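You operate a simulated robot arm through the tools that you are given. There is no shell and no other tool. Be economical: measure what you need, move in short steps, check, and stop when the job is done.

Carry out the task below with a simulated robot arm. There is one attempt and no reset: what you move stays moved.

JOB
Pug out a clay log, stop the mill and swing the nozzle cap shut.
Fine: open the cap and set the pointer knob to PUG first. Where these are worked on the way, their far stop is far enough and under half their travel is too little: nozzle cap.

Only the result counts: the job must be done as asked and must still hold three seconds after the hand-in. Knocking over, shifting, dropping, spilling or breaking anything else fails it. Lids that push on must go on centred and level and be pressed home; caps that screw on are set level and turned clockwise until they are tight.

ROBOT AND FRAMES
A 6-joint arm with a two-finger parallel gripper on a trunk, on a base that drives. Base frame: it is fixed to the floor where the robot stands at the start and does not move with it; the origin is under the middle of the robot, x ahead of it, y to its left, z up; the surface under the hand at the start is at about z = 720. Readings come in mm, rad, newtons and seconds.
Its first joint turns from -2.897 to 2.897 rad. Places, roughly: clay mill [700, 400, 900]; nozzle cap [700, 0, 900]; pointer knob [500, 700, 800]. Payload 3.91 kg.
Tool frame: the origin (TCP) lies between the finger pads and is the grasp point; the fingertips stand 30 mm ahead of it; z points along the fingers, y is the line along which they close. Largest opening 110 mm; finger width 20, thickness 10; the body of the gripper, 48 by 112 mm, starts 55 mm behind the TCP.
Orientation is told as [roll, pitch, yaw] about the base's x, y, z axes, in that order, counted from this pose: with the fingers straight down and closing along the base's y, the tool's x points along the base's -x, its y along +y and its z along -z.

CONTROLS
- The arm moves only by the tool play_rows. Its argument "deltas" is a list of rows, each a list of 6 numbers: the shift along the tool's x, y, z in mm, then the turn, a rotation vector about the tool's x, y, z in rad. In form: [[tx, ty, tz, ax, ay, az], ...]. A call has 1 to 12 rows; each row shifts and turns the commanded pose from where the row before left it, along the tool's axes as they then stand. "gripper" is the closure in counts, from 0 (fully open) to 255 (shut), set as the call begins (left out, the last holds). Rows are played at 5 a second. More than 50 mm and 0.15 rad between two rows, or a gripper value outside its range, and nothing of the call is played. A pose out of reach is approached as far as the arm can. The call stops where the force on the tool passes 40 N (or 10 N more than at its start, if that is more) or the arm is blocked; 0.2 s more then pass. The fingers move at their own pace (about 153 mm/s each) and stop on an object; they squeeze with about 30 N. The grip force told is the motor's: it shows also when the fingers shut on nothing. Time passes only in rows, and 0.2 s behind the last, so rows that do not move let the fingers close. The reply holds the time, the measured pose of the TCP, the force on the tool along the base axes, the opening and the grip force, in the units named above and with some noise, with the torque about the TCP (base axes, N m) and any sound that the robot's microphone picked up.
- Cameras (640 x 400 px; columns grow to the right, rows downward): "scene" is now at [235.3, 262.6, 1380.4]; the picture's right is [0.37, -0.93, 0.00], its down [-0.42, -0.17, -0.89] and it looks along [0.83, 0.33, -0.45] (base axes); focal length 214 px, centre (320, 200). "wrist" rides on the gripper at [72, 17, -103] in the tool frame; the picture's right is [-0.23, 0.97, 0.00], its down [-0.76, -0.18, -0.62] and it looks along [-0.61, -0.14, 0.78] (tool axes); focal length 222 px, centre (320, 200). There is no depth. A picture from a camera that has moved, and an enlarged one, comes with that camera's place and axes in the base frame and with its lens. The place of the scene camera against the robot may be out by one fixed shift of up to 25 mm in any direction.
- capture(camera): a new picture of that camera. The clock stands still meanwhile.
- base_move(legs): drives the robot by 1 to 6 legs, each [ahead, turn to the left] in mm and rad, along the robot's own axes; the way and the turn of a leg run together, so that a leg with both is an arc; at most 1500 mm and 3.142 rad a leg. The arm and the cameras ride along, it lands a little off, and it stops where it bumps. It gives what a move gives.
- head_to(pan, tilt): turns the head with the scene camera to pan (to the left, within 2.094 rad either way) and tilt (down, from -0.506 to 1.204), counted from straight ahead of the robot. It gives what a move gives.
- inspect(camera, box): a new picture of the part [left, top, right, bottom] of that camera's present view, enlarged. The clock stands still meanwhile.
- job_done(): hands the job in; it is judged then, once.

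Go step by step. Nothing tells you exact positions but the pictures and the camera data: compare them with the known pose of the tool, close in by small moves and look again before you grip or let go. The budget is 120 turns and 78 pictures, counting those below and the enlarged ones. Unless the task says otherwise, let go and move clear before handing in, and close with one line.

The tools are called after "Call:" by a JSON object that holds its "api" and its "payload". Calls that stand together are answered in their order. play_rows: Moves the arm, as the interface text tells. Its arguments: {"type":"object","properties":{"deltas":{"type":"array","items":{"type":"array","items":{"type":"number"}}},"gripper":{"type":"number"}},"required":["deltas"]} The other tools are called the same way: base_move (legs) drives the base; head_to (pan, tilt) turns the head that bears the scene camera; capture (camera) takes a picture; inspect (camera, box) takes an enlarged picture of a part of a camera's view; job_done () hands the job in.

At the start:

```text
time_s: 0.0
ee_pos: [593.6, 240.1, 1310.7]
tcp_rot: [0.0, 0.0, 0.0]
ft_force: [-0.7, -0.1, -0.1]
ft_torque: [0.01, -0.04, 0.0]
grip_width: 110.1
grasp_force: 0.1
robot x, y, heading: [-0.3, 0.9, -0.004]
head pan, tilt: [0.379, 0.468]
```

scene: 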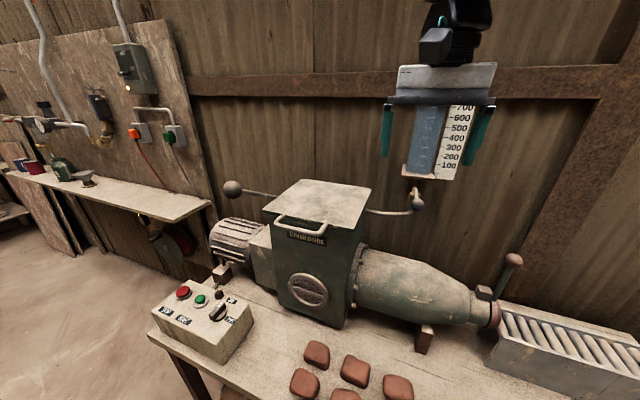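
wrist: 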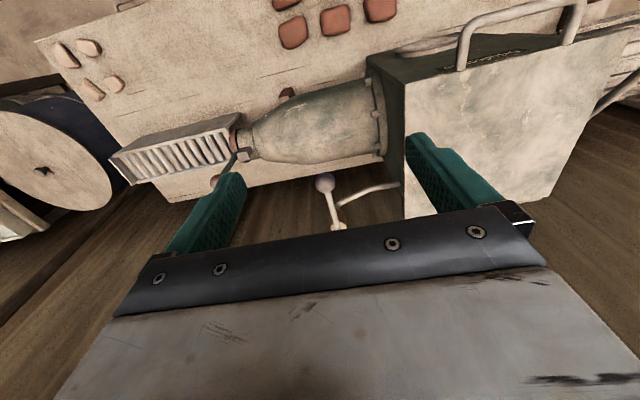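

I see the clay mill with a hopper, a control box with red/green buttons and a pointer knob, and a nozzle with a cap handle on the right. I'll take enlarged pictures first.

Call:
{"api": "inspect", "payload": {"camera": "scene", "box": [140, 260, 270, 370]}}

Call:
{"api": "inspect", "payload": {"camera": "scene", "box": [440, 230, 640, 380]}}

Call:
{"api": "inspect", "payload": {"camera": "scene", "box": [200, 160, 440, 320]}}

Call:
{"api": "inspect", "payload": {"camera": "scene", "box": [0, 30, 220, 210]}}

```text
3.64 times, centred on (205, 315) of scene
camera zoom: at [235.3, 262.6, 1380.4], right [0.37, -0.93, 0.0], down [-0.42, -0.17, -0.89], along [0.83, 0.33, -0.45], focal length 780 px, centre (738, -218)
```

zoom: 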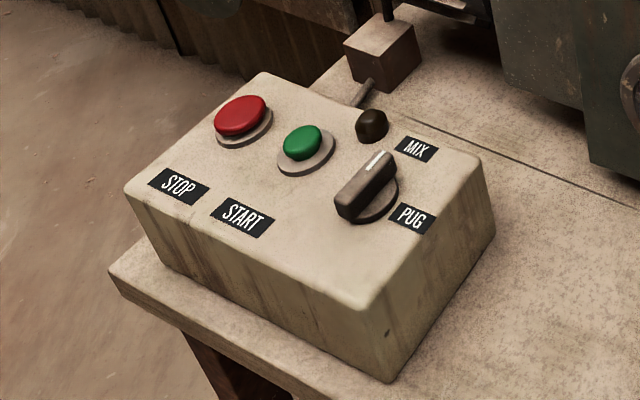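

```text
2.67 times, centred on (540, 305) of scene
camera zoom: at [235.3, 262.6, 1380.4], right [0.37, -0.93, 0.0], down [-0.42, -0.17, -0.89], along [0.83, 0.33, -0.45], focal length 572 px, centre (-267, -80)
```

zoom: 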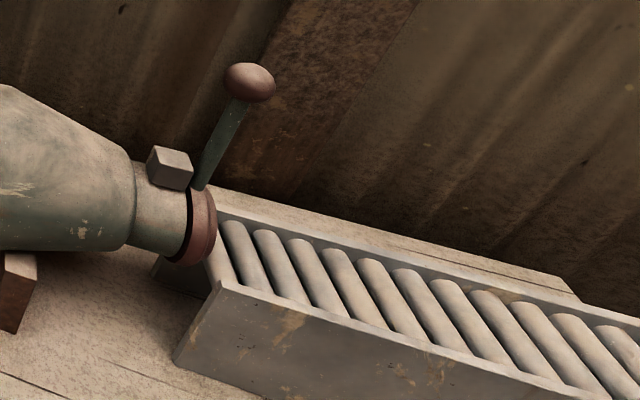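

```text
2.50 times, centred on (320, 240) of scene
camera zoom: at [235.3, 262.6, 1380.4], right [0.37, -0.93, 0.0], down [-0.42, -0.17, -0.89], along [0.83, 0.33, -0.45], focal length 536 px, centre (320, 100)
```

zoom: 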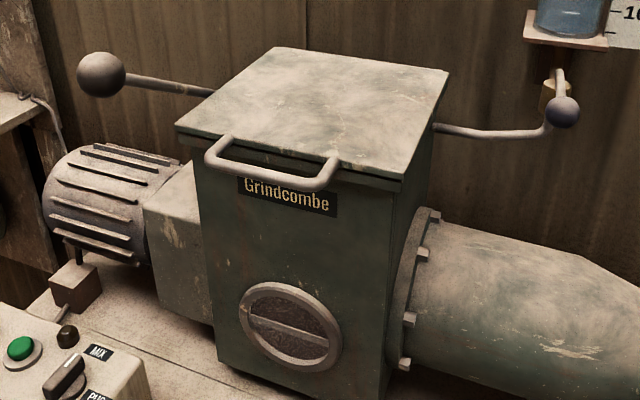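

```text
2.22 times, centred on (110, 120) of scene
camera zoom: at [235.3, 262.6, 1380.4], right [0.37, -0.93, 0.0], down [-0.42, -0.17, -0.89], along [0.83, 0.33, -0.45], focal length 477 px, centre (787, 378)
```

zoom: 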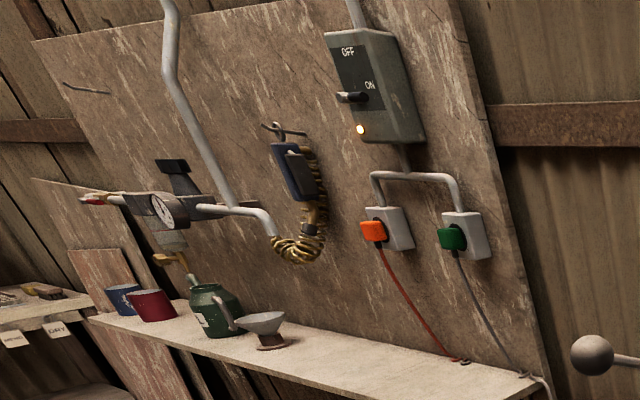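

The cap looks shut with its lever upright at about [700, 10, 950–1070]. The knob is near [504, 681, 820], START near [521, 778] and STOP near [521, 852]. I'll move above the control box for a close look.

Call:
{"api": "play_rows", "payload": {"deltas": [[9, 46, 0, 0, 0, 0], [9, 46, 0, 0, 0, 0], [9, 46, 0, 0, 0, 0], [9, 46, 0, 0, 0, 0], [9, 46, 0, 0, 0, 0], [9, 46, 0, 0, 0, 0], [9, 46, 0, 0, 0, 0], [9, 46, 0, 0, 0, 0], [9, 46, 0, 0, 0, 0], [9, 46, 0, 0, 0, 0]]}}

Call:
{"api": "play_rows", "payload": {"deltas": [[0, 0, 45, 0, 0, 0], [0, 0, 45, 0, 0, 0], [0, 0, 45, 0, 0, 0], [0, 0, 45, 0, 0, 0], [0, 0, 45, 0, 0, 0], [0, 0, 45, 0, 0, 0], [0, 0, 20, 0, 0, 0]], "gripper": 100}}

Call:
{"api": "capture", "payload": {"camera": "wrist"}}

Call:
{"api": "head_to", "payload": {"pan": 0.95, "tilt": 0.6}}

Call:
{"api": "capture", "payload": {"camera": "scene"}}

```text
time_s: 2.2
ee_pos: [490.1, 647.6, 1282.7]
tcp_rot: [0.0, 0.0, -0.001]
ft_force: [0.1, 0.2, 0.3]
ft_torque: [-0.03, -0.01, -0.01]
grip_width: 110.0
grasp_force: 0.1
out of reach, approached as far as the arm can: row 9, 10
robot x, y, heading: [-2.1, 1.3, -0.002]
head pan, tilt: [0.379, 0.468]
```

```text
time_s: 3.8
ee_pos: [487.8, 648.4, 989.4]
tcp_rot: [0.001, 0.0, 0.0]
ft_force: [-0.8, -0.9, -0.3]
ft_torque: [0.0, -0.02, 0.02]
grip_width: 66.7
grasp_force: 0.1
robot x, y, heading: [0.4, -0.2, 0.0]
head pan, tilt: [0.379, 0.468]
```

```text
71 pictures are left
camera wrist: at [416.0, 665.7, 1093.5], right [0.23, 0.97, 0.0], down [0.76, -0.18, 0.62], along [0.61, -0.14, -0.78], focal length 222 px, centre (320, 200)
```

wrist: 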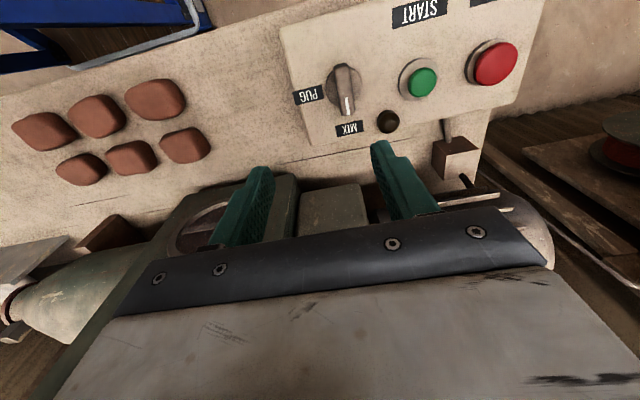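

```text
time_s: 4.8
ee_pos: [488.3, 648.6, 991.4]
tcp_rot: [0.0, 0.002, -0.001]
ft_force: [-0.5, -0.2, 0.1]
ft_torque: [0.0, 0.03, 0.01]
grip_width: 67.1
grasp_force: 0.1
robot x, y, heading: [1.3, 2.5, -0.001]
head pan, tilt: [0.949, 0.6]
```

```text
70 pictures are left
camera scene: at [201.6, 300.7, 1368.5], right [0.81, -0.58, 0.0], down [-0.33, -0.46, -0.83], along [0.48, 0.67, -0.56], focal length 214 px, centre (320, 200)
```

scene: 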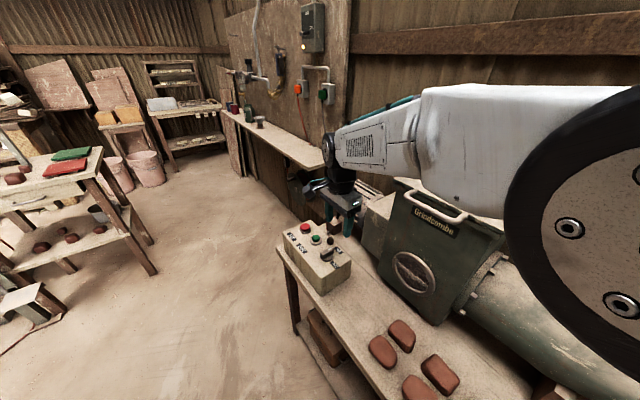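

The knob's white mark points to MIX (+x); PUG lies at −y, so a quarter turn clockwise from above. Knob is at about [480, 679]; I'll close in and look again.

Call:
{"api": "play_rows", "payload": {"deltas": [[8, 30, 40, 0, 0, 0], [0, 0, 40, 0, 0, 0]]}}

Call:
{"api": "capture", "payload": {"camera": "wrist"}}

Call:
{"api": "inspect", "payload": {"camera": "scene", "box": [270, 180, 390, 300]}}

```text
refused: row 1 steps farther than a row can; nothing moved
```

```text
69 pictures are left
camera wrist: at [416.0, 665.9, 1093.7], right [0.23, 0.97, 0.0], down [0.76, -0.18, 0.62], along [0.61, -0.14, -0.78], focal length 222 px, centre (320, 200)
```

wrist: 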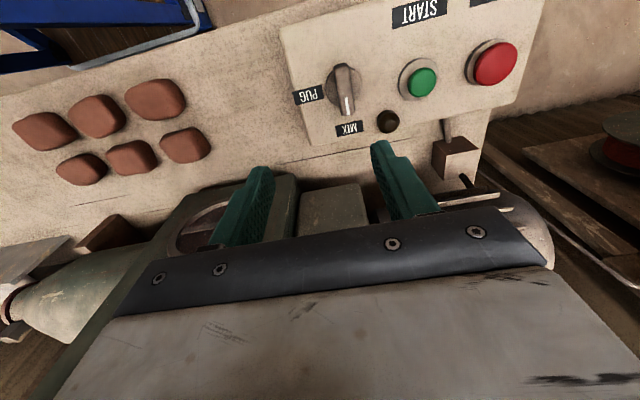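

```text
3.33 times, centred on (330, 240) of scene
camera zoom: at [201.6, 300.7, 1368.5], right [0.81, -0.58, 0.0], down [-0.33, -0.46, -0.83], along [0.48, 0.67, -0.56], focal length 715 px, centre (287, 67)
```

zoom: 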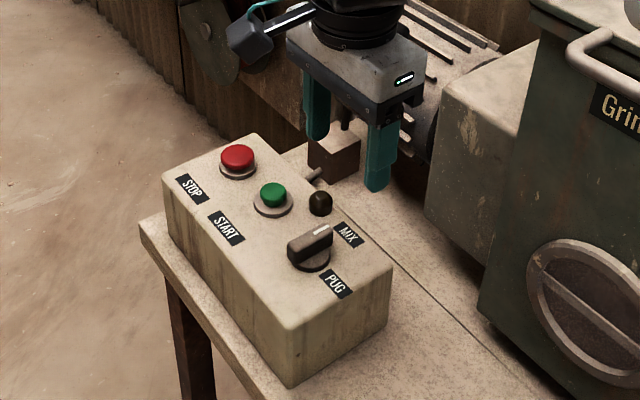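

The step was over the limit; I'll split it.

Call:
{"api": "play_rows", "payload": {"deltas": [[8, 30, 0, 0, 0, 0], [0, 0, 45, 0, 0, 0], [0, 0, 45, 0, 0, 0]]}}

Call:
{"api": "capture", "payload": {"camera": "wrist"}}

Call:
{"api": "inspect", "payload": {"camera": "scene", "box": [270, 180, 390, 300]}}

```text
time_s: 5.6
ee_pos: [480.4, 677.5, 900.9]
tcp_rot: [-0.002, 0.001, 0.001]
ft_force: [0.3, -0.3, -0.2]
ft_torque: [0.0, -0.01, -0.03]
grip_width: 66.7
grasp_force: 0.1
robot x, y, heading: [-1.9, -1.6, 0.002]
head pan, tilt: [0.949, 0.6]
```

```text
67 pictures are left
camera wrist: at [408.7, 695.2, 1005.5], right [0.23, 0.97, 0.0], down [0.76, -0.18, 0.62], along [0.61, -0.14, -0.78], focal length 222 px, centre (320, 200)
```

wrist: 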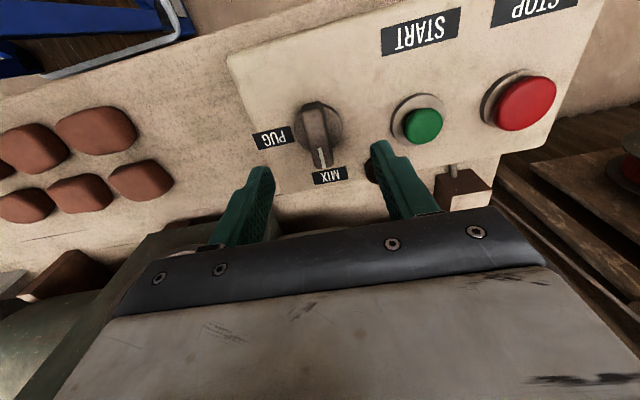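

```text
3.33 times, centred on (330, 240) of scene
camera zoom: at [201.4, 300.5, 1368.5], right [0.81, -0.58, 0.0], down [-0.33, -0.46, -0.83], along [0.48, 0.67, -0.56], focal length 715 px, centre (287, 67)
```

zoom: 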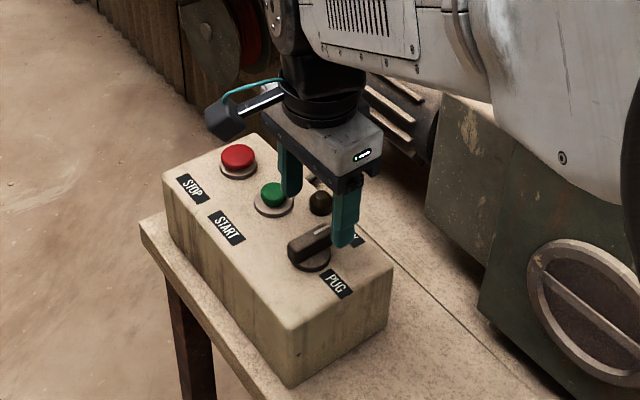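

Triangulation: panel top z≈820, knob centre ≈[475, 680], bar along x; START ≈[485, 757], STOP ≈[486, 826]. I'll lower over the knob bar carefully.

Call:
{"api": "play_rows", "payload": {"deltas": [[5, 2, 0, 0, 0, 0], [0, 0, 15, 0, 0, 0], [0, 0, 12, 0, 0, 0], [0, 0, 10, 0, 0, 0]]}}

Call:
{"api": "inspect", "payload": {"camera": "scene", "box": [300, 200, 370, 270]}}

Call:
{"api": "capture", "payload": {"camera": "wrist"}}

```text
time_s: 6.6
ee_pos: [477.4, 680.5, 864.5]
tcp_rot: [0.001, 0.003, 0.0]
ft_force: [0.7, 0.1, 0.2]
ft_torque: [-0.04, 0.02, 0.01]
grip_width: 67.0
grasp_force: 0.1
robot x, y, heading: [1.3, -0.7, -0.002]
head pan, tilt: [0.949, 0.6]
```

```text
5.71 times, centred on (335, 235) of scene
camera zoom: at [201.5, 300.7, 1368.5], right [0.81, -0.58, 0.0], down [-0.33, -0.46, -0.82], along [0.48, 0.67, -0.57], focal length 1226 px, centre (234, 0)
```

zoom: 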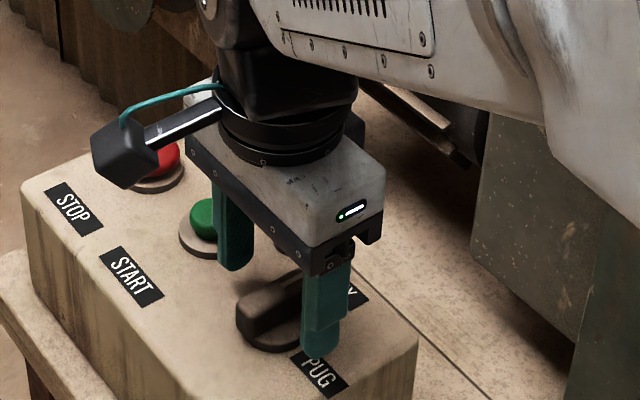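

```text
64 pictures are left
camera wrist: at [404.9, 696.7, 968.6], right [0.23, 0.97, 0.0], down [0.76, -0.18, 0.62], along [0.61, -0.14, -0.78], focal length 222 px, centre (320, 200)
```

wrist: 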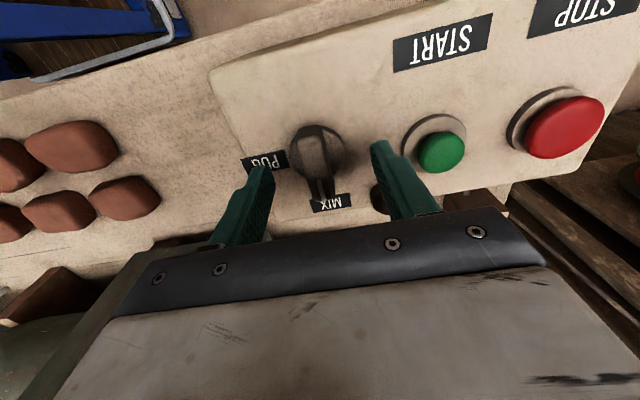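

Fingers straddle the bar. I'll shift 4 mm toward the knob centre, go down 4 mm more and close.

Call:
{"api": "play_rows", "payload": {"deltas": [[4, 0, 4, 0, 0, 0]]}}

Call:
{"api": "play_rows", "payload": {"deltas": [[0, 0, 0, 0, 0, 0], [0, 0, 0, 0, 0, 0], [0, 0, 0, 0, 0, 0]], "gripper": 255}}

```text
time_s: 7.0
ee_pos: [473.6, 680.0, 859.8]
tcp_rot: [0.001, -0.001, 0.0]
ft_force: [0.9, -0.1, 0.6]
ft_torque: [-0.02, 0.0, 0.01]
grip_width: 67.1
grasp_force: 0.0
robot x, y, heading: [-2.5, -0.2, -0.0]
head pan, tilt: [0.949, 0.6]
```

```text
time_s: 7.8
ee_pos: [473.4, 678.3, 860.6]
tcp_rot: [-0.002, -0.001, 0.0]
ft_force: [-4.5, -18.4, 2.0]
ft_torque: [-0.28, 0.13, -0.04]
grip_width: 16.3
grasp_force: 45.1
robot x, y, heading: [0.4, -1.6, 0.001]
head pan, tilt: [0.949, 0.6]
```

Gripped on the bar (16 mm). Easing the side load, then turning clockwise in steps.

Call:
{"api": "play_rows", "payload": {"deltas": [[0, -2, 0, 0, 0, 0], [0, 0, 0, 0, 0, 0.12], [0, 0, 0, 0, 0, 0.12], [0, 0, 0, 0, 0, 0.12], [0, 0, 0, 0, 0, 0.12], [0, 0, 0, 0, 0, 0.12]]}}

```text
time_s: 9.2
ee_pos: [472.6, 679.5, 860.3]
tcp_rot: [0.006, 0.002, -0.6]
ft_force: [8.4, 30.9, 1.2]
ft_torque: [-0.36, -1.0, 0.13]
grip_width: 15.8
grasp_force: 45.1
robot x, y, heading: [4.1, 1.3, -0.001]
head pan, tilt: [0.949, 0.6]
```

Side load has built up across the bar; I'll relieve it along the closing axis and keep turning.

Call:
{"api": "play_rows", "payload": {"deltas": [[0, 2, 0, 0, 0, 0]]}}

```text
time_s: 9.6
ee_pos: [473.4, 679.1, 860.5]
tcp_rot: [-0.001, 0.002, -0.599]
ft_force: [0.6, 16.4, 4.9]
ft_torque: [0.98, 0.82, 0.06]
grip_width: 15.8
grasp_force: 45.1
robot x, y, heading: [-0.8, -0.8, -0.0]
head pan, tilt: [0.949, 0.6]
```

Call:
{"api": "play_rows", "payload": {"deltas": [[0, 1.5, 0, 0, 0, 0], [0, 0, 0, 0, 0, 0.1], [0, 0, 0, 0, 0, 0.1], [0, 0, 0, 0, 0, 0.1]]}}

```text
time_s: 10.6
ee_pos: [474.2, 679.6, 860.9]
tcp_rot: [0.0, -0.001, -0.901]
ft_force: [-1.9, 9.8, 4.1]
ft_torque: [0.04, -0.1, 0.0]
grip_width: 16.1
grasp_force: 44.8
robot x, y, heading: [3.2, 0.6, -0.007]
head pan, tilt: [0.949, 0.6]
```

Call:
{"api": "play_rows", "payload": {"deltas": [[0, 0, 0, 0, 0, 0.11], [0, 0, 0, 0, 0, 0.11], [0, 0, 0, 0, 0, 0.11], [0, 0, 0, 0, 0, 0.11], [0, 0, 0, 0, 0, 0.11], [0, 0, 0, 0, 0, 0.12]]}}

Call:
{"api": "inspect", "payload": {"camera": "scene", "box": [300, 200, 370, 270]}}

```text
time_s: 12.0
ee_pos: [476.3, 682.2, 860.3]
tcp_rot: [0.0, 0.004, -1.572]
ft_force: [17.0, 18.4, 13.0]
ft_torque: [-0.33, -0.2, 0.09]
grip_width: 15.8
grasp_force: 45.0
robot x, y, heading: [1.7, 0.9, 0.001]
head pan, tilt: [0.949, 0.6]
```

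```text
5.71 times, centred on (335, 235) of scene
camera zoom: at [202.0, 301.2, 1368.3], right [0.81, -0.58, 0.0], down [-0.33, -0.46, -0.82], along [0.48, 0.67, -0.57], focal length 1226 px, centre (234, 0)
```

zoom: 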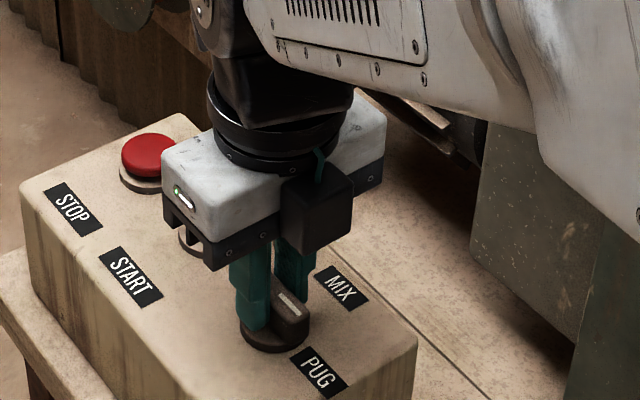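

The bar has turned with the tool a full quarter. I'll release and lift, then check.

Call:
{"api": "play_rows", "payload": {"deltas": [[0, 0, 0, 0, 0, 0], [0, 0, 0, 0, 0, 0], [0, 0, -40, 0, 0, 0], [0, 0, -50, 0, 0, 0], [0, 0, -50, 0, 0, 0]], "gripper": 140}}

Call:
{"api": "inspect", "payload": {"camera": "scene", "box": [290, 195, 370, 275]}}

```text
time_s: 13.2
ee_pos: [474.1, 679.0, 1000.3]
tcp_rot: [0.0, -0.001, -1.569]
ft_force: [0.0, 1.0, -0.5]
ft_torque: [0.02, -0.02, -0.04]
grip_width: 49.7
grasp_force: 0.1
robot x, y, heading: [-2.7, 5.3, 0.003]
head pan, tilt: [0.949, 0.6]
```

```text
5.00 times, centred on (330, 235) of scene
camera zoom: at [201.8, 301.3, 1368.3], right [0.81, -0.58, 0.0], down [-0.33, -0.46, -0.82], along [0.48, 0.67, -0.57], focal length 1072 px, centre (270, 25)
```

zoom: 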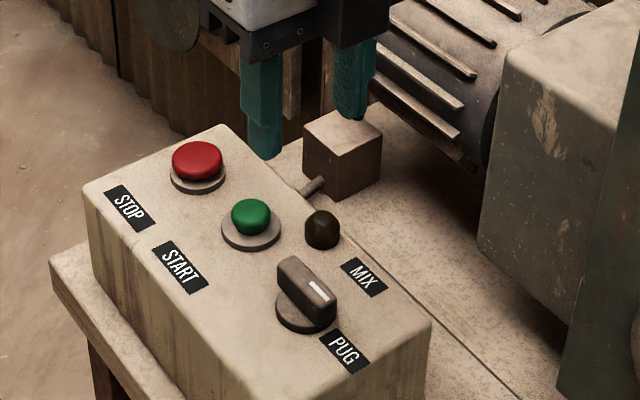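

Knob now points at PUG. Next I go up and across to the nozzle cap for a close look.

Call:
{"api": "play_rows", "payload": {"deltas": [[0, 0, -20, 0, 0, -0.1308], [0, 0, -20, 0, 0, -0.1308], [0, 0, -20, 0, 0, -0.1308], [0, 0, -20, 0, 0, -0.1308], [0, 0, -20, 0, 0, -0.1308], [0, 0, -20, 0, 0, -0.1308], [0, 0, -20, 0, 0, -0.1308], [0, 0, -20, 0, 0, -0.1308], [0, 0, -20, 0, 0, -0.1308], [0, 0, -20, 0, 0, -0.1308], [0, 0, -20, 0, 0, -0.1308], [0, 0, -20, 0, 0, -0.1308]]}}

Call:
{"api": "play_rows", "payload": {"deltas": [[0, -49, 0, 0, 0, 0], [0, -49, 0, 0, 0, 0], [-10, -48, 0, 0, 0, 0], [-10, -48, 0, 0, 0, 0], [-10, -48, 0, 0, 0, 0], [-10, -48, 0, 0, 0, 0], [-10, -48, 0, 0, 0, 0], [-10, -48, 0, 0, 0, 0], [-10, -48, 0, 0, 0, 0], [-10, -48, 0, 0, 0, 0], [-10, -48, 0, 0, 0, 0], [-10, -48, 0, 0, 0, 0]]}}

Call:
{"api": "head_to", "payload": {"pan": 0.1, "tilt": 0.6}}

Call:
{"api": "capture", "payload": {"camera": "scene"}}

Call:
{"api": "capture", "payload": {"camera": "wrist"}}

```text
time_s: 15.8
ee_pos: [474.9, 678.1, 1239.2]
tcp_rot: [-0.001, -0.001, 0.001]
ft_force: [-0.2, -0.2, 0.2]
ft_torque: [0.02, 0.02, 0.01]
grip_width: 49.6
grasp_force: 0.1
robot x, y, heading: [-1.9, -4.4, 0.002]
head pan, tilt: [0.949, 0.6]
```

```text
time_s: 18.4
ee_pos: [574.4, 104.3, 1238.2]
tcp_rot: [-0.001, 0.001, -0.001]
ft_force: [-0.8, 0.6, -0.5]
ft_torque: [0.0, 0.03, -0.03]
grip_width: 49.6
grasp_force: 0.1
robot x, y, heading: [3.2, -2.1, -0.001]
head pan, tilt: [0.949, 0.6]
```

```text
time_s: 19.6
ee_pos: [574.6, 104.2, 1239.5]
tcp_rot: [0.0, 0.001, -0.001]
ft_force: [-0.7, 0.3, -0.8]
ft_torque: [-0.03, -0.02, 0.03]
grip_width: 49.7
grasp_force: 0.1
robot x, y, heading: [-1.3, 3.0, 0.003]
head pan, tilt: [0.099, 0.6]
```

```text
61 pictures are left
camera scene: at [238.1, 237.8, 1368.5], right [0.1, -0.99, 0.0], down [-0.56, -0.06, -0.83], along [0.82, 0.08, -0.56], focal length 214 px, centre (320, 200)
```

scene: 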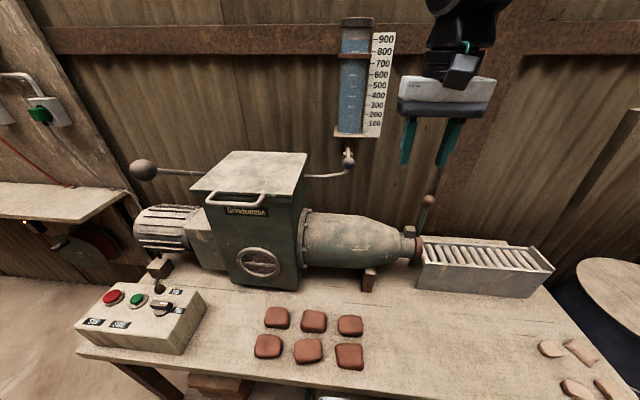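

```text
60 pictures are left
camera wrist: at [502.4, 121.8, 1343.3], right [0.23, 0.97, 0.0], down [0.76, -0.18, 0.62], along [0.61, -0.14, -0.78], focal length 222 px, centre (320, 200)
```

wrist: 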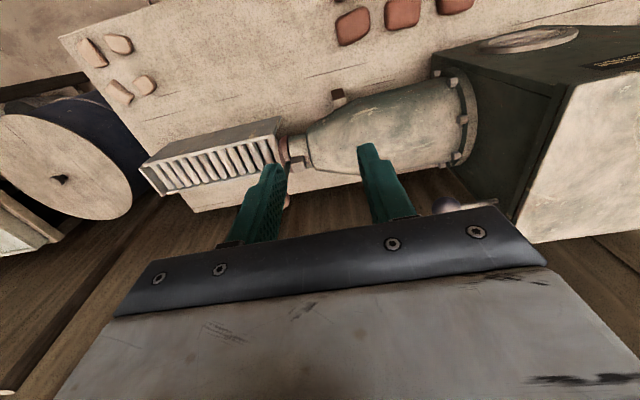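

Call:
{"api": "inspect", "payload": {"camera": "scene", "box": [375, 180, 465, 300]}}

Call:
{"api": "inspect", "payload": {"camera": "wrist", "box": [240, 120, 340, 215]}}

```text
3.33 times, centred on (420, 240) of scene
camera zoom: at [238.1, 237.8, 1368.5], right [0.1, -0.99, 0.0], down [-0.56, -0.06, -0.83], along [0.82, 0.08, -0.56], focal length 715 px, centre (-13, 67)
```

zoom: 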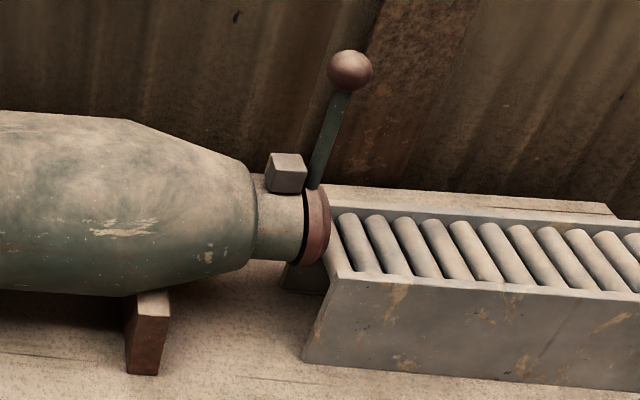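

```text
4.21 times, centred on (290, 168) of wrist
camera zoom: at [502.4, 121.8, 1343.3], right [0.23, 0.97, 0.0], down [0.76, -0.18, 0.62], along [0.61, -0.14, -0.78], focal length 935 px, centre (446, 337)
```

zoom: 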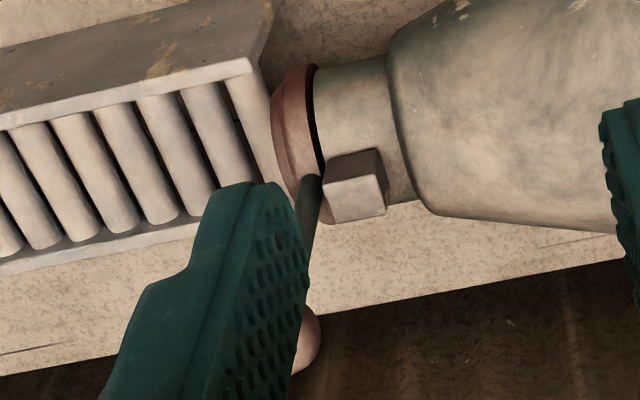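

The rod stands on top of the cap beside a hinge block, with its ball at about [713, 12, 1058]. I'll bring the closed fingers to the −y side of the rod and gently try pushing it over toward +y (a flap hinged along x).

Call:
{"api": "play_rows", "payload": {"deltas": [[-28, -30, 0, 0, 0, 0], [-28, -30, 0, 0, 0, 0], [-28, -30, 0, 0, 0, 0], [-28, -30, 0, 0, 0, 0], [-26, -25, 0, 0, 0, 0], [0, 0, 45, 0, 0, 0], [0, 0, 45, 0, 0, 0]], "gripper": 255}}

Call:
{"api": "capture", "payload": {"camera": "wrist"}}

Call:
{"api": "inspect", "payload": {"camera": "scene", "box": [375, 100, 515, 300]}}

```text
time_s: 21.1
ee_pos: [712.2, -42.7, 1151.3]
tcp_rot: [0.001, 0.002, -0.003]
ft_force: [-0.7, -0.4, -0.7]
ft_torque: [0.0, -0.01, 0.02]
grip_width: 0.1
grasp_force: 29.6
robot x, y, heading: [-0.6, 4.3, -0.001]
head pan, tilt: [0.099, 0.6]
```

```text
57 pictures are left
camera wrist: at [639.8, -25.2, 1255.8], right [0.23, 0.97, 0.0], down [0.76, -0.18, 0.62], along [0.61, -0.14, -0.78], focal length 222 px, centre (320, 200)
```

wrist: 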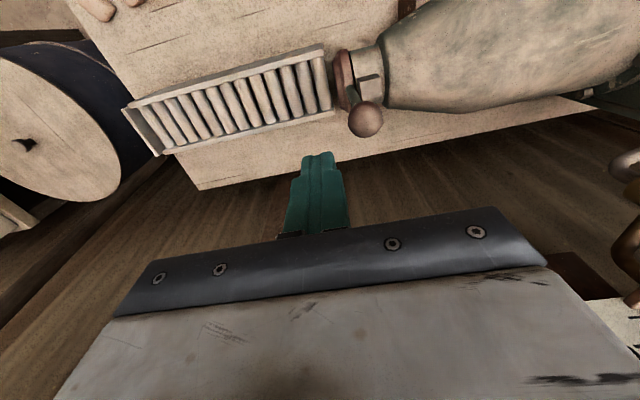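

```text
2.00 times, centred on (445, 200) of scene
camera zoom: at [237.9, 237.7, 1368.5], right [0.1, -1.0, 0.0], down [-0.56, -0.06, -0.83], along [0.82, 0.08, -0.56], focal length 429 px, centre (70, 200)
```

zoom: 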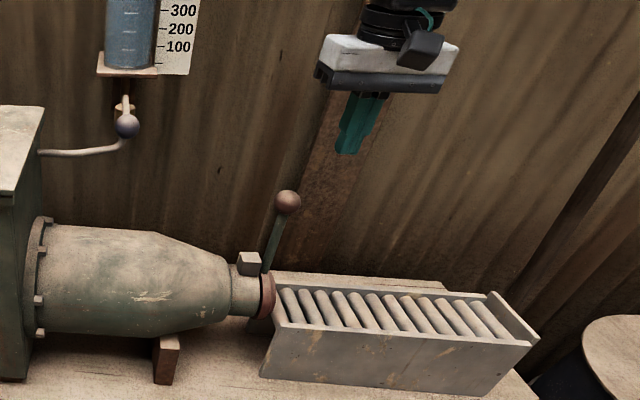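

Refined ball position ≈[714, 0, 1060]. Lowering beside it and pushing +y in small steps.

Call:
{"api": "play_rows", "payload": {"deltas": [[0, 0, 45, 0, 0, 0], [0, 0, 45, 0, 0, 0], [0, 0, 12, 0, 0, 0]]}}

Call:
{"api": "play_rows", "payload": {"deltas": [[0, 10, 0, 0, 0, 0], [0, 6, 0, 0, 0, 0], [0, 6, 0, 0, 0, 0], [0, 6, 0, 0, 0, 0], [0, 6, 0, 0, 0, 0], [0, 6, 0, 0, 0, 0]]}}

Call:
{"api": "inspect", "payload": {"camera": "scene", "box": [375, 100, 515, 300]}}

```text
time_s: 21.9
ee_pos: [712.1, -43.1, 1049.2]
tcp_rot: [0.0, 0.0, -0.002]
ft_force: [-0.3, 1.4, 0.0]
ft_torque: [-0.01, -0.02, -0.02]
grip_width: 0.1
grasp_force: 29.9
robot x, y, heading: [-4.2, 0.4, -0.003]
head pan, tilt: [0.099, 0.6]
```

```text
time_s: 22.8
ee_pos: [712.3, -27.4, 1048.2]
tcp_rot: [-0.006, 0.001, -0.005]
ft_force: [0.0, -19.4, 0.2]
ft_torque: [-0.02, 0.0, -0.16]
grip_width: 0.0
grasp_force: 30.1
robot x, y, heading: [1.7, 1.4, -0.009]
head pan, tilt: [0.099, 0.6]
stopped in row 4: the force on the tool passed its limit at 49 N (the readings are from after the stop); the commanded pose is now the measured one
```

```text
2.00 times, centred on (445, 200) of scene
camera zoom: at [239.4, 235.7, 1368.6], right [0.09, -1.0, 0.0], down [-0.56, -0.05, -0.83], along [0.82, 0.08, -0.56], focal length 429 px, centre (70, 200)
```

zoom: 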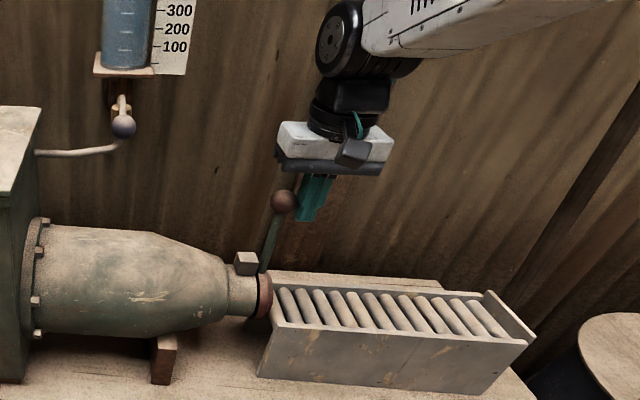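

Blocked toward +y, so it isn't a flap that way. I'll back off and try it sideways along x, from the near side first.

Call:
{"api": "play_rows", "payload": {"deltas": [[0, -12, 0, 0, 0, 0], [20, 0, 0, 0, 0, 0], [22, 0, 0, 0, 0, 0], [0, 20, 0, 0, 0, 0], [0, 18, 0, 0, 0, 0]]}}

Call:
{"api": "play_rows", "payload": {"deltas": [[-6, 0, 0, 0, 0, 0], [-6, 0, 0, 0, 0, 0], [-6, 0, 0, 0, 0, 0], [-6, 0, 0, 0, 0, 0], [-6, 0, 0, 0, 0, 0], [-6, 0, 0, 0, 0, 0]]}}

Call:
{"api": "inspect", "payload": {"camera": "scene", "box": [375, 100, 515, 300]}}

```text
time_s: 24.0
ee_pos: [670.1, 0.4, 1049.3]
tcp_rot: [-0.005, -0.002, -0.004]
ft_force: [-0.4, 0.0, 0.2]
ft_torque: [-0.01, -0.02, 0.02]
grip_width: 0.2
grasp_force: 29.9
robot x, y, heading: [-2.7, -2.4, -0.003]
head pan, tilt: [0.099, 0.6]
```

```text
time_s: 25.2
ee_pos: [693.6, -0.1, 1047.7]
tcp_rot: [-0.006, 0.013, -0.005]
ft_force: [-21.7, -0.2, 6.6]
ft_torque: [-0.04, 0.09, -0.07]
grip_width: 0.2
grasp_force: 29.6
robot x, y, heading: [-1.2, -3.6, -0.004]
head pan, tilt: [0.099, 0.6]
stopped in row 6: the force on the tool passed its limit at 47 N (the readings are from after the stop); the commanded pose is now the measured one
```

```text
2.00 times, centred on (445, 200) of scene
camera zoom: at [237.4, 236.9, 1368.7], right [0.1, -1.0, 0.0], down [-0.56, -0.05, -0.83], along [0.82, 0.08, -0.56], focal length 429 px, centre (70, 200)
```

zoom: 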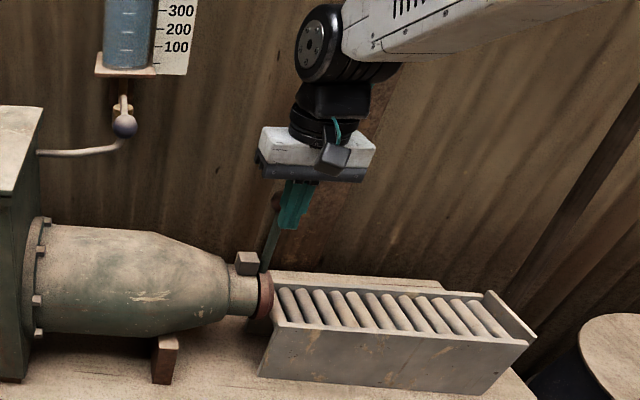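

Also blocked toward +x. Now around to the far side to try pulling it toward the robot (−x).

Call:
{"api": "play_rows", "payload": {"deltas": [[12, 0, 0, 0, 0, 0], [0, -45, 0, 0, 0, 0], [-40, 0, 0, 0, 0, 0], [-33, 0, 0, 0, 0, 0], [0, 45, 0, 0, 0, 0]]}}

Call:
{"api": "play_rows", "payload": {"deltas": [[6, 0, 0, 0, 0, 0], [6, 0, 0, 0, 0, 0], [6, 0, 0, 0, 0, 0], [6, 0, 0, 0, 0, 0], [6, 0, 0, 0, 0, 0], [6, 0, 0, 0, 0, 0]]}}

Call:
{"api": "inspect", "payload": {"camera": "scene", "box": [375, 100, 515, 300]}}

```text
time_s: 26.4
ee_pos: [757.1, -0.1, 1048.5]
tcp_rot: [-0.004, 0.009, -0.007]
ft_force: [0.8, -0.2, 0.7]
ft_torque: [0.05, -0.01, 0.0]
grip_width: 0.0
grasp_force: 29.6
robot x, y, heading: [-0.2, 3.6, -0.005]
head pan, tilt: [0.099, 0.6]
```

```text
time_s: 27.8
ee_pos: [720.7, 1.4, 1047.3]
tcp_rot: [-0.005, 0.007, -0.006]
ft_force: [0.0, 0.0, -0.3]
ft_torque: [-0.02, -0.03, -0.01]
grip_width: 0.0
grasp_force: 29.4
robot x, y, heading: [-0.9, 2.8, -0.001]
head pan, tilt: [0.099, 0.6]
```

```text
2.00 times, centred on (445, 200) of scene
camera zoom: at [238.7, 236.9, 1368.5], right [0.1, -1.0, 0.0], down [-0.56, -0.05, -0.82], along [0.82, 0.08, -0.57], focal length 429 px, centre (70, 200)
```

zoom: 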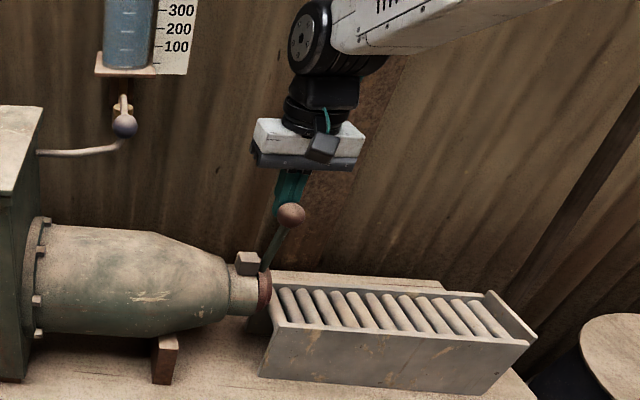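

It swings freely toward the robot (−x). I'll keep pushing along its arc, going lower as it tips.

Call:
{"api": "play_rows", "payload": {"deltas": [[10, 0, 1, 0, 0, 0], [10, 0, 2, 0, 0, 0], [10, 0, 4, 0, 0, 0], [10, 0, 6, 0, 0, 0], [10, 0, 8, 0, 0, 0], [10, 0, 10, 0, 0, 0]]}}

Call:
{"api": "inspect", "payload": {"camera": "scene", "box": [375, 100, 515, 300]}}

```text
time_s: 29.2
ee_pos: [661.8, 1.6, 1017.2]
tcp_rot: [-0.006, 0.007, -0.005]
ft_force: [0.2, -0.7, -0.6]
ft_torque: [0.0, 0.01, 0.04]
grip_width: 0.1
grasp_force: 29.4
robot x, y, heading: [-0.7, 2.4, -0.005]
head pan, tilt: [0.099, 0.6]
```

```text
2.00 times, centred on (445, 200) of scene
camera zoom: at [238.7, 236.9, 1368.5], right [0.1, -1.0, 0.0], down [-0.56, -0.05, -0.83], along [0.82, 0.08, -0.57], focal length 429 px, centre (70, 200)
```

zoom: 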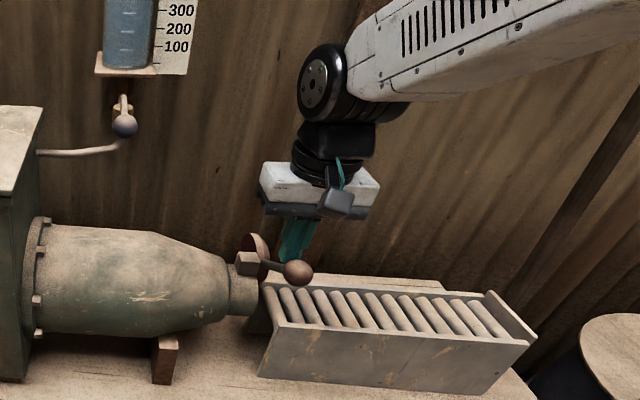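

The lever now lies toward the robot and the cap has swung off behind. A closer look.

Call:
{"api": "inspect", "payload": {"camera": "scene", "box": [405, 190, 485, 260]}}

Call:
{"api": "capture", "payload": {"camera": "wrist"}}

```text
5.71 times, centred on (445, 225) of scene
camera zoom: at [238.7, 236.9, 1368.5], right [0.1, -1.0, 0.0], down [-0.56, -0.05, -0.83], along [0.82, 0.08, -0.57], focal length 1226 px, centre (-394, 57)
```

zoom: 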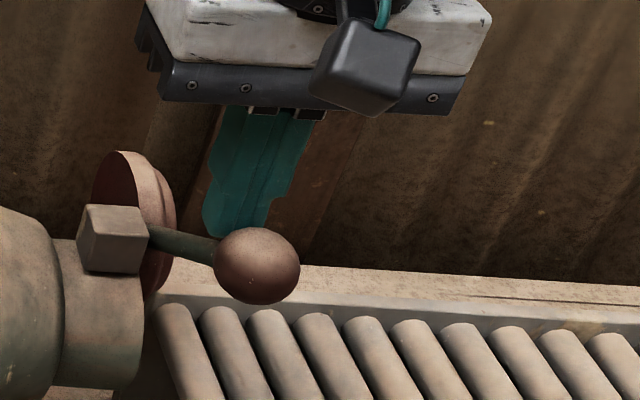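

```text
50 pictures are left
camera wrist: at [590.3, 18.9, 1122.6], right [0.23, 0.97, -0.01], down [0.77, -0.18, 0.62], along [0.6, -0.15, -0.79], focal length 222 px, centre (320, 200)
```

wrist: 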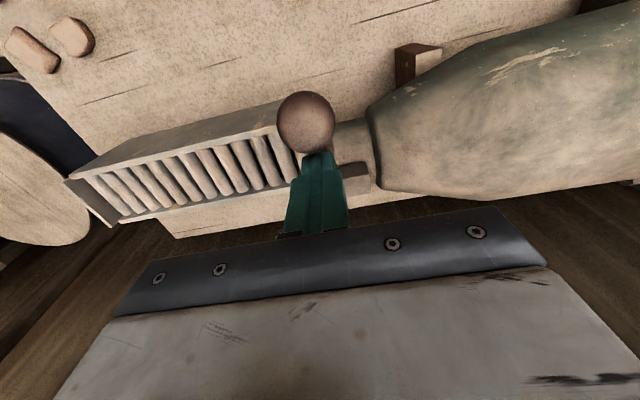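

Ball is at about [628, 0, 996], roughly 60–65° open. I'll press on from above toward the far stop.

Call:
{"api": "play_rows", "payload": {"deltas": [[0, 0, -40, 0, 0, 0], [36, -1, 0, 0, 0, 0], [0, 0, 15, 0, 0, 0], [0, 0, 8, 0, 0, 0], [0, 0, 8, 0, 0, 0], [0, 0, 8, 0, 0, 0], [0, 0, 8, 0, 0, 0], [0, 0, 8, 0, 0, 0], [1, 0, 8, 0, 0, 0]]}}

Call:
{"api": "inspect", "payload": {"camera": "scene", "box": [405, 190, 485, 260]}}

```text
time_s: 30.1
ee_pos: [621.0, -0.3, 1046.7]
tcp_rot: [-0.005, 0.015, -0.005]
ft_force: [-23.6, -1.0, 24.5]
ft_torque: [-0.01, 0.48, 0.01]
grip_width: 0.0
grasp_force: 30.4
robot x, y, heading: [-2.4, 0.7, -0.003]
head pan, tilt: [0.099, 0.6]
stopped in row 4: the force on the tool passed its limit at 60 N (the readings are from after the stop); the commanded pose is now the measured one
```

```text
5.71 times, centred on (445, 225) of scene
camera zoom: at [236.7, 236.9, 1368.8], right [0.1, -1.0, 0.0], down [-0.56, -0.05, -0.83], along [0.82, 0.08, -0.56], focal length 1226 px, centre (-394, 57)
```

zoom: 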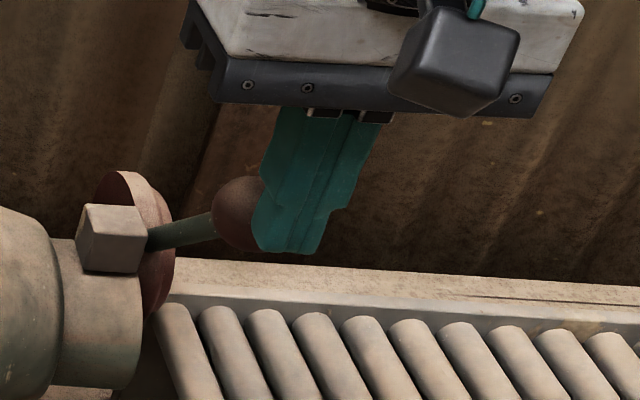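

The ball seems to have come back up somewhat and the fingers ended on its near side. I'll back off toward −x and see whether the lever stays where it is.

Call:
{"api": "play_rows", "payload": {"deltas": [[10, -5, -5, 0, 0, 0], [5, -40, -20, 0, 0, 0], [0, -30, 0, 0, 0, 0], [0, 0, 0, 0, 0, 0]]}}

Call:
{"api": "inspect", "payload": {"camera": "scene", "box": [385, 170, 485, 270]}}

Call:
{"api": "capture", "payload": {"camera": "wrist"}}

```text
time_s: 31.1
ee_pos: [608.1, -75.5, 1072.4]
tcp_rot: [-0.006, 0.016, -0.005]
ft_force: [1.0, -0.4, -0.2]
ft_torque: [0.02, -0.01, 0.02]
grip_width: 0.0
grasp_force: 30.1
robot x, y, heading: [1.3, 3.9, -0.005]
head pan, tilt: [0.099, 0.6]
```

```text
4.00 times, centred on (435, 220) of scene
camera zoom: at [238.5, 236.9, 1368.5], right [0.1, -1.0, 0.0], down [-0.56, -0.05, -0.83], along [0.82, 0.08, -0.56], focal length 858 px, centre (-140, 120)
```

zoom: 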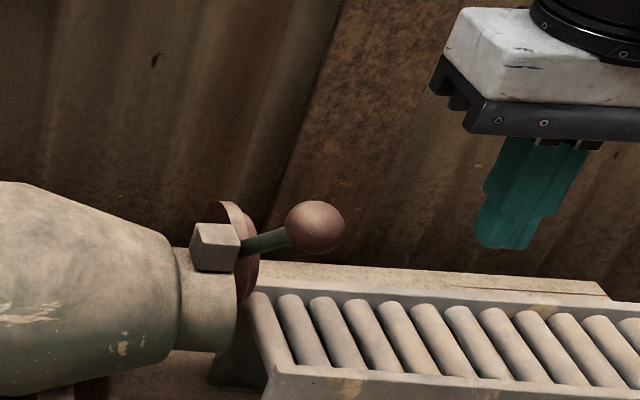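

```text
47 pictures are left
camera wrist: at [537.4, -57.3, 1177.4], right [0.23, 0.97, -0.01], down [0.77, -0.18, 0.61], along [0.59, -0.15, -0.79], focal length 222 px, centre (320, 200)
```

wrist: 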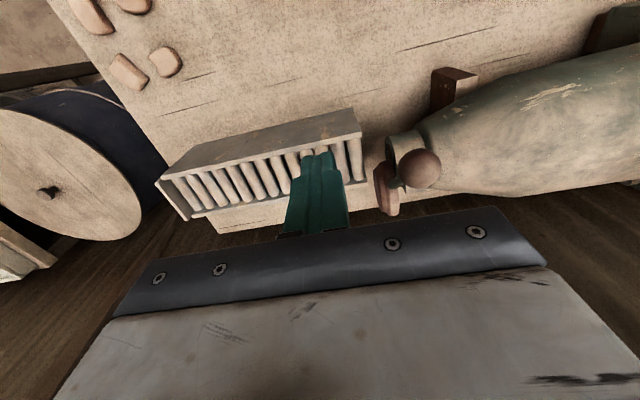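

It holds at about 45°. I'll go round to the far side again and push it further, to the stop.

Call:
{"api": "play_rows", "payload": {"deltas": [[-40, 0, -18, 0, 0, 0], [-42, 0, 0, 0, 0, 0], [0, 38, 0, 0, 0, 0], [0, 38, 0, 0, 0, 0], [0, 0, 30, 0, 0, 0], [0, 0, 15, 0, 0, 0], [10, 0, 6, 0, 0, 0], [10, 0, 8, 0, 0, 0], [6, 0, 10, 0, 0, 0], [4, 0, 10, 0, 0, 0]]}}

Call:
{"api": "inspect", "payload": {"camera": "scene", "box": [385, 170, 485, 270]}}

```text
time_s: 33.3
ee_pos: [660.8, 0.1, 1007.7]
tcp_rot: [-0.004, 0.016, -0.005]
ft_force: [-0.7, 0.0, 1.4]
ft_torque: [0.04, 0.01, 0.01]
grip_width: 0.0
grasp_force: 29.5
robot x, y, heading: [1.3, -1.7, -0.004]
head pan, tilt: [0.099, 0.6]
```

```text
4.00 times, centred on (435, 220) of scene
camera zoom: at [238.5, 236.9, 1368.5], right [0.1, -1.0, 0.0], down [-0.56, -0.05, -0.83], along [0.82, 0.08, -0.56], focal length 858 px, centre (-140, 120)
```

zoom: 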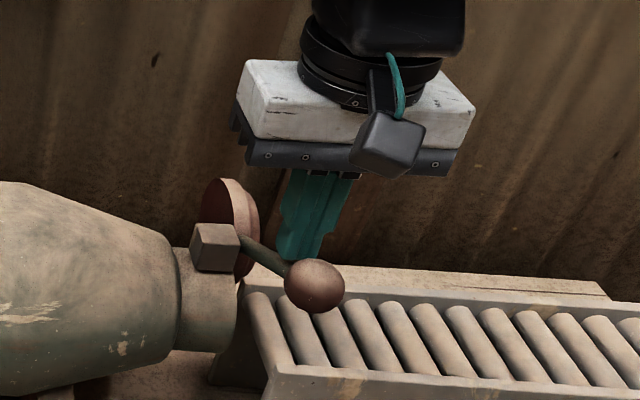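

Further open now. Continuing down onto the rod until the stop.

Call:
{"api": "play_rows", "payload": {"deltas": [[0, 0, 7, 0, 0, 0], [0, 0, 7, 0, 0, 0], [0, 0, 7, 0, 0, 0], [0, 0, 7, 0, 0, 0], [0, 0, 7, 0, 0, 0], [0, 0, 7, 0, 0, 0], [0, 0, 7, 0, 0, 0], [0, 0, 7, 0, 0, 0]]}}

Call:
{"api": "inspect", "payload": {"camera": "scene", "box": [385, 170, 485, 270]}}

```text
time_s: 35.2
ee_pos: [660.7, -0.3, 954.8]
tcp_rot: [-0.005, 0.009, -0.006]
ft_force: [-11.3, -0.7, 17.8]
ft_torque: [-0.04, 0.16, -0.01]
grip_width: 0.0
grasp_force: 29.8
robot x, y, heading: [1.6, -0.6, -0.002]
head pan, tilt: [0.099, 0.6]
stopped in row 8: the force on the tool passed its limit at 45 N (the readings are from after the stop); the commanded pose is now the measured one
```

```text
4.00 times, centred on (435, 220) of scene
camera zoom: at [237.4, 236.8, 1368.7], right [0.1, -1.0, 0.0], down [-0.56, -0.05, -0.83], along [0.82, 0.08, -0.56], focal length 858 px, centre (-140, 120)
```

zoom: 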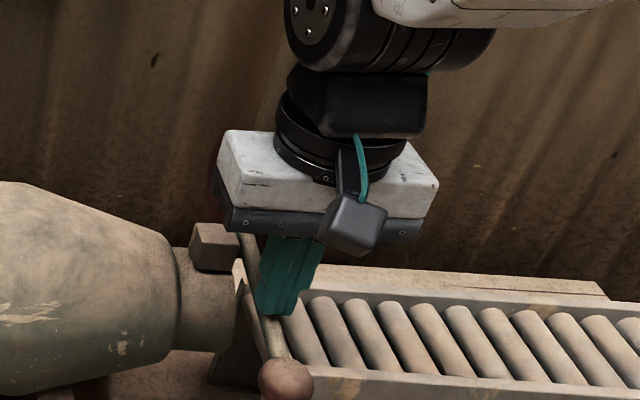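

It has hit its far stop, past horizontal. Lifting straight up and checking that it stays.

Call:
{"api": "play_rows", "payload": {"deltas": [[0, 0, -20, 0, 0, 0], [0, 0, -40, 0, 0, 0], [0, 0, -45, 0, 0, 0], [0, 0, -45, 0, 0, 0], [0, 0, -45, 0, 0, 0]]}}

Call:
{"api": "inspect", "payload": {"camera": "scene", "box": [385, 170, 485, 270]}}

Call:
{"api": "capture", "payload": {"camera": "wrist"}}

```text
time_s: 36.4
ee_pos: [664.1, 0.5, 1148.9]
tcp_rot: [-0.006, 0.013, -0.005]
ft_force: [0.8, 0.2, -0.4]
ft_torque: [0.0, 0.01, 0.01]
grip_width: 0.0
grasp_force: 30.2
robot x, y, heading: [3.2, -0.6, -0.006]
head pan, tilt: [0.099, 0.6]
```

```text
4.00 times, centred on (435, 220) of scene
camera zoom: at [238.7, 236.9, 1368.5], right [0.1, -1.0, 0.0], down [-0.56, -0.05, -0.82], along [0.82, 0.08, -0.57], focal length 858 px, centre (-140, 120)
```

zoom: 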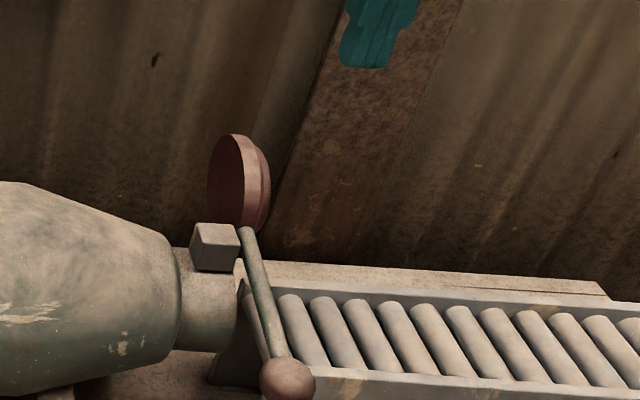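

```text
43 pictures are left
camera wrist: at [594.1, 18.8, 1254.2], right [0.23, 0.97, -0.01], down [0.77, -0.18, 0.62], along [0.6, -0.15, -0.79], focal length 222 px, centre (320, 200)
```

wrist: 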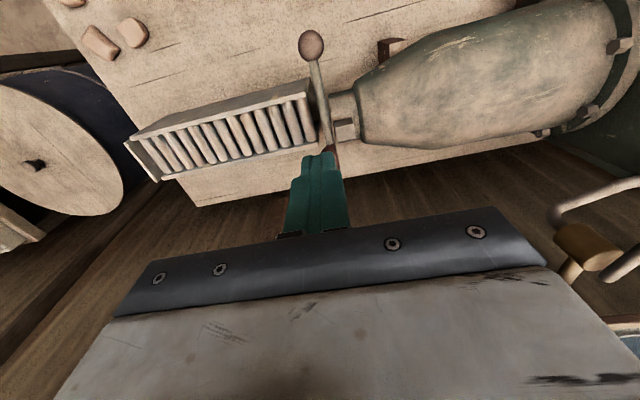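

Cap is fully open and stays. Now back to the control box: START is near [485, 757].

Call:
{"api": "play_rows", "payload": {"deltas": [[0, 0, -45, 0, 0, 0], [0, 0, -45, 0, 0, 0], [8, 47, 0, 0, 0, 0], [14, 47, 0, 0, 0, 0], [14, 47, 0, 0, 0, 0], [14, 47, 0, 0, 0, 0], [14, 47, 0, 0, 0, 0], [14, 47, 0, 0, 0, 0], [14, 47, 0, 0, 0, 0], [14, 47, 0, 0, 0, 0], [14, 47, 0, 0, 0, 0], [14, 47, 0, 0, 0, 0]]}}

Call:
{"api": "play_rows", "payload": {"deltas": [[14, 47, 0, 0, 0, 0], [14, 47, 0, 0, 0, 0], [14, 47, 0, 0, 0, 0], [0, 0, 50, 0, 0, 0], [0, 0, 50, 0, 0, 0], [0, 0, 50, 0, 0, 0], [0, 0, 50, 0, 0, 0], [0, 46, 0, 0, 0, 0], [0, 46, 0, 0, 0, 0], [0, 46, 0, 0, 0, 0], [0, 0, 50, 0, 0, 0], [0, 0, 30, 0, 0, 0]]}}

Call:
{"api": "capture", "payload": {"camera": "wrist"}}

```text
time_s: 39.0
ee_pos: [532.0, 472.1, 1238.0]
tcp_rot: [-0.003, 0.011, -0.008]
ft_force: [0.1, -0.6, -0.3]
ft_torque: [0.01, 0.05, 0.01]
grip_width: 0.0
grasp_force: 30.2
robot x, y, heading: [-2.8, 1.2, 0.001]
head pan, tilt: [0.099, 0.6]
```

```text
time_s: 40.4
ee_pos: [480.7, 616.5, 1101.9]
tcp_rot: [0.0, 0.014, 0.004]
ft_force: [-15.4, 2.2, 6.8]
ft_torque: [-0.17, -0.72, -0.21]
grip_width: 0.2
grasp_force: 29.9
robot x, y, heading: [-2.8, 0.1, -0.002]
head pan, tilt: [0.099, 0.6]
stopped in row 7: the force on the tool passed its limit at 67 N (the readings are from after the stop); the commanded pose is now the measured one
```

```text
42 pictures are left
camera wrist: at [409.7, 633.1, 1207.3], right [0.22, 0.97, 0.0], down [0.77, -0.17, 0.61], along [0.59, -0.14, -0.79], focal length 222 px, centre (320, 200)
```

wrist: 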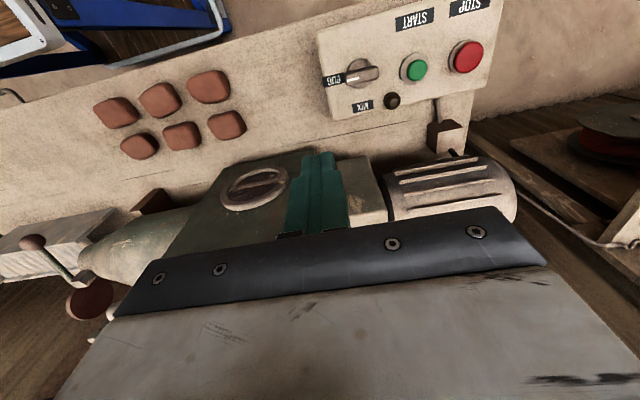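

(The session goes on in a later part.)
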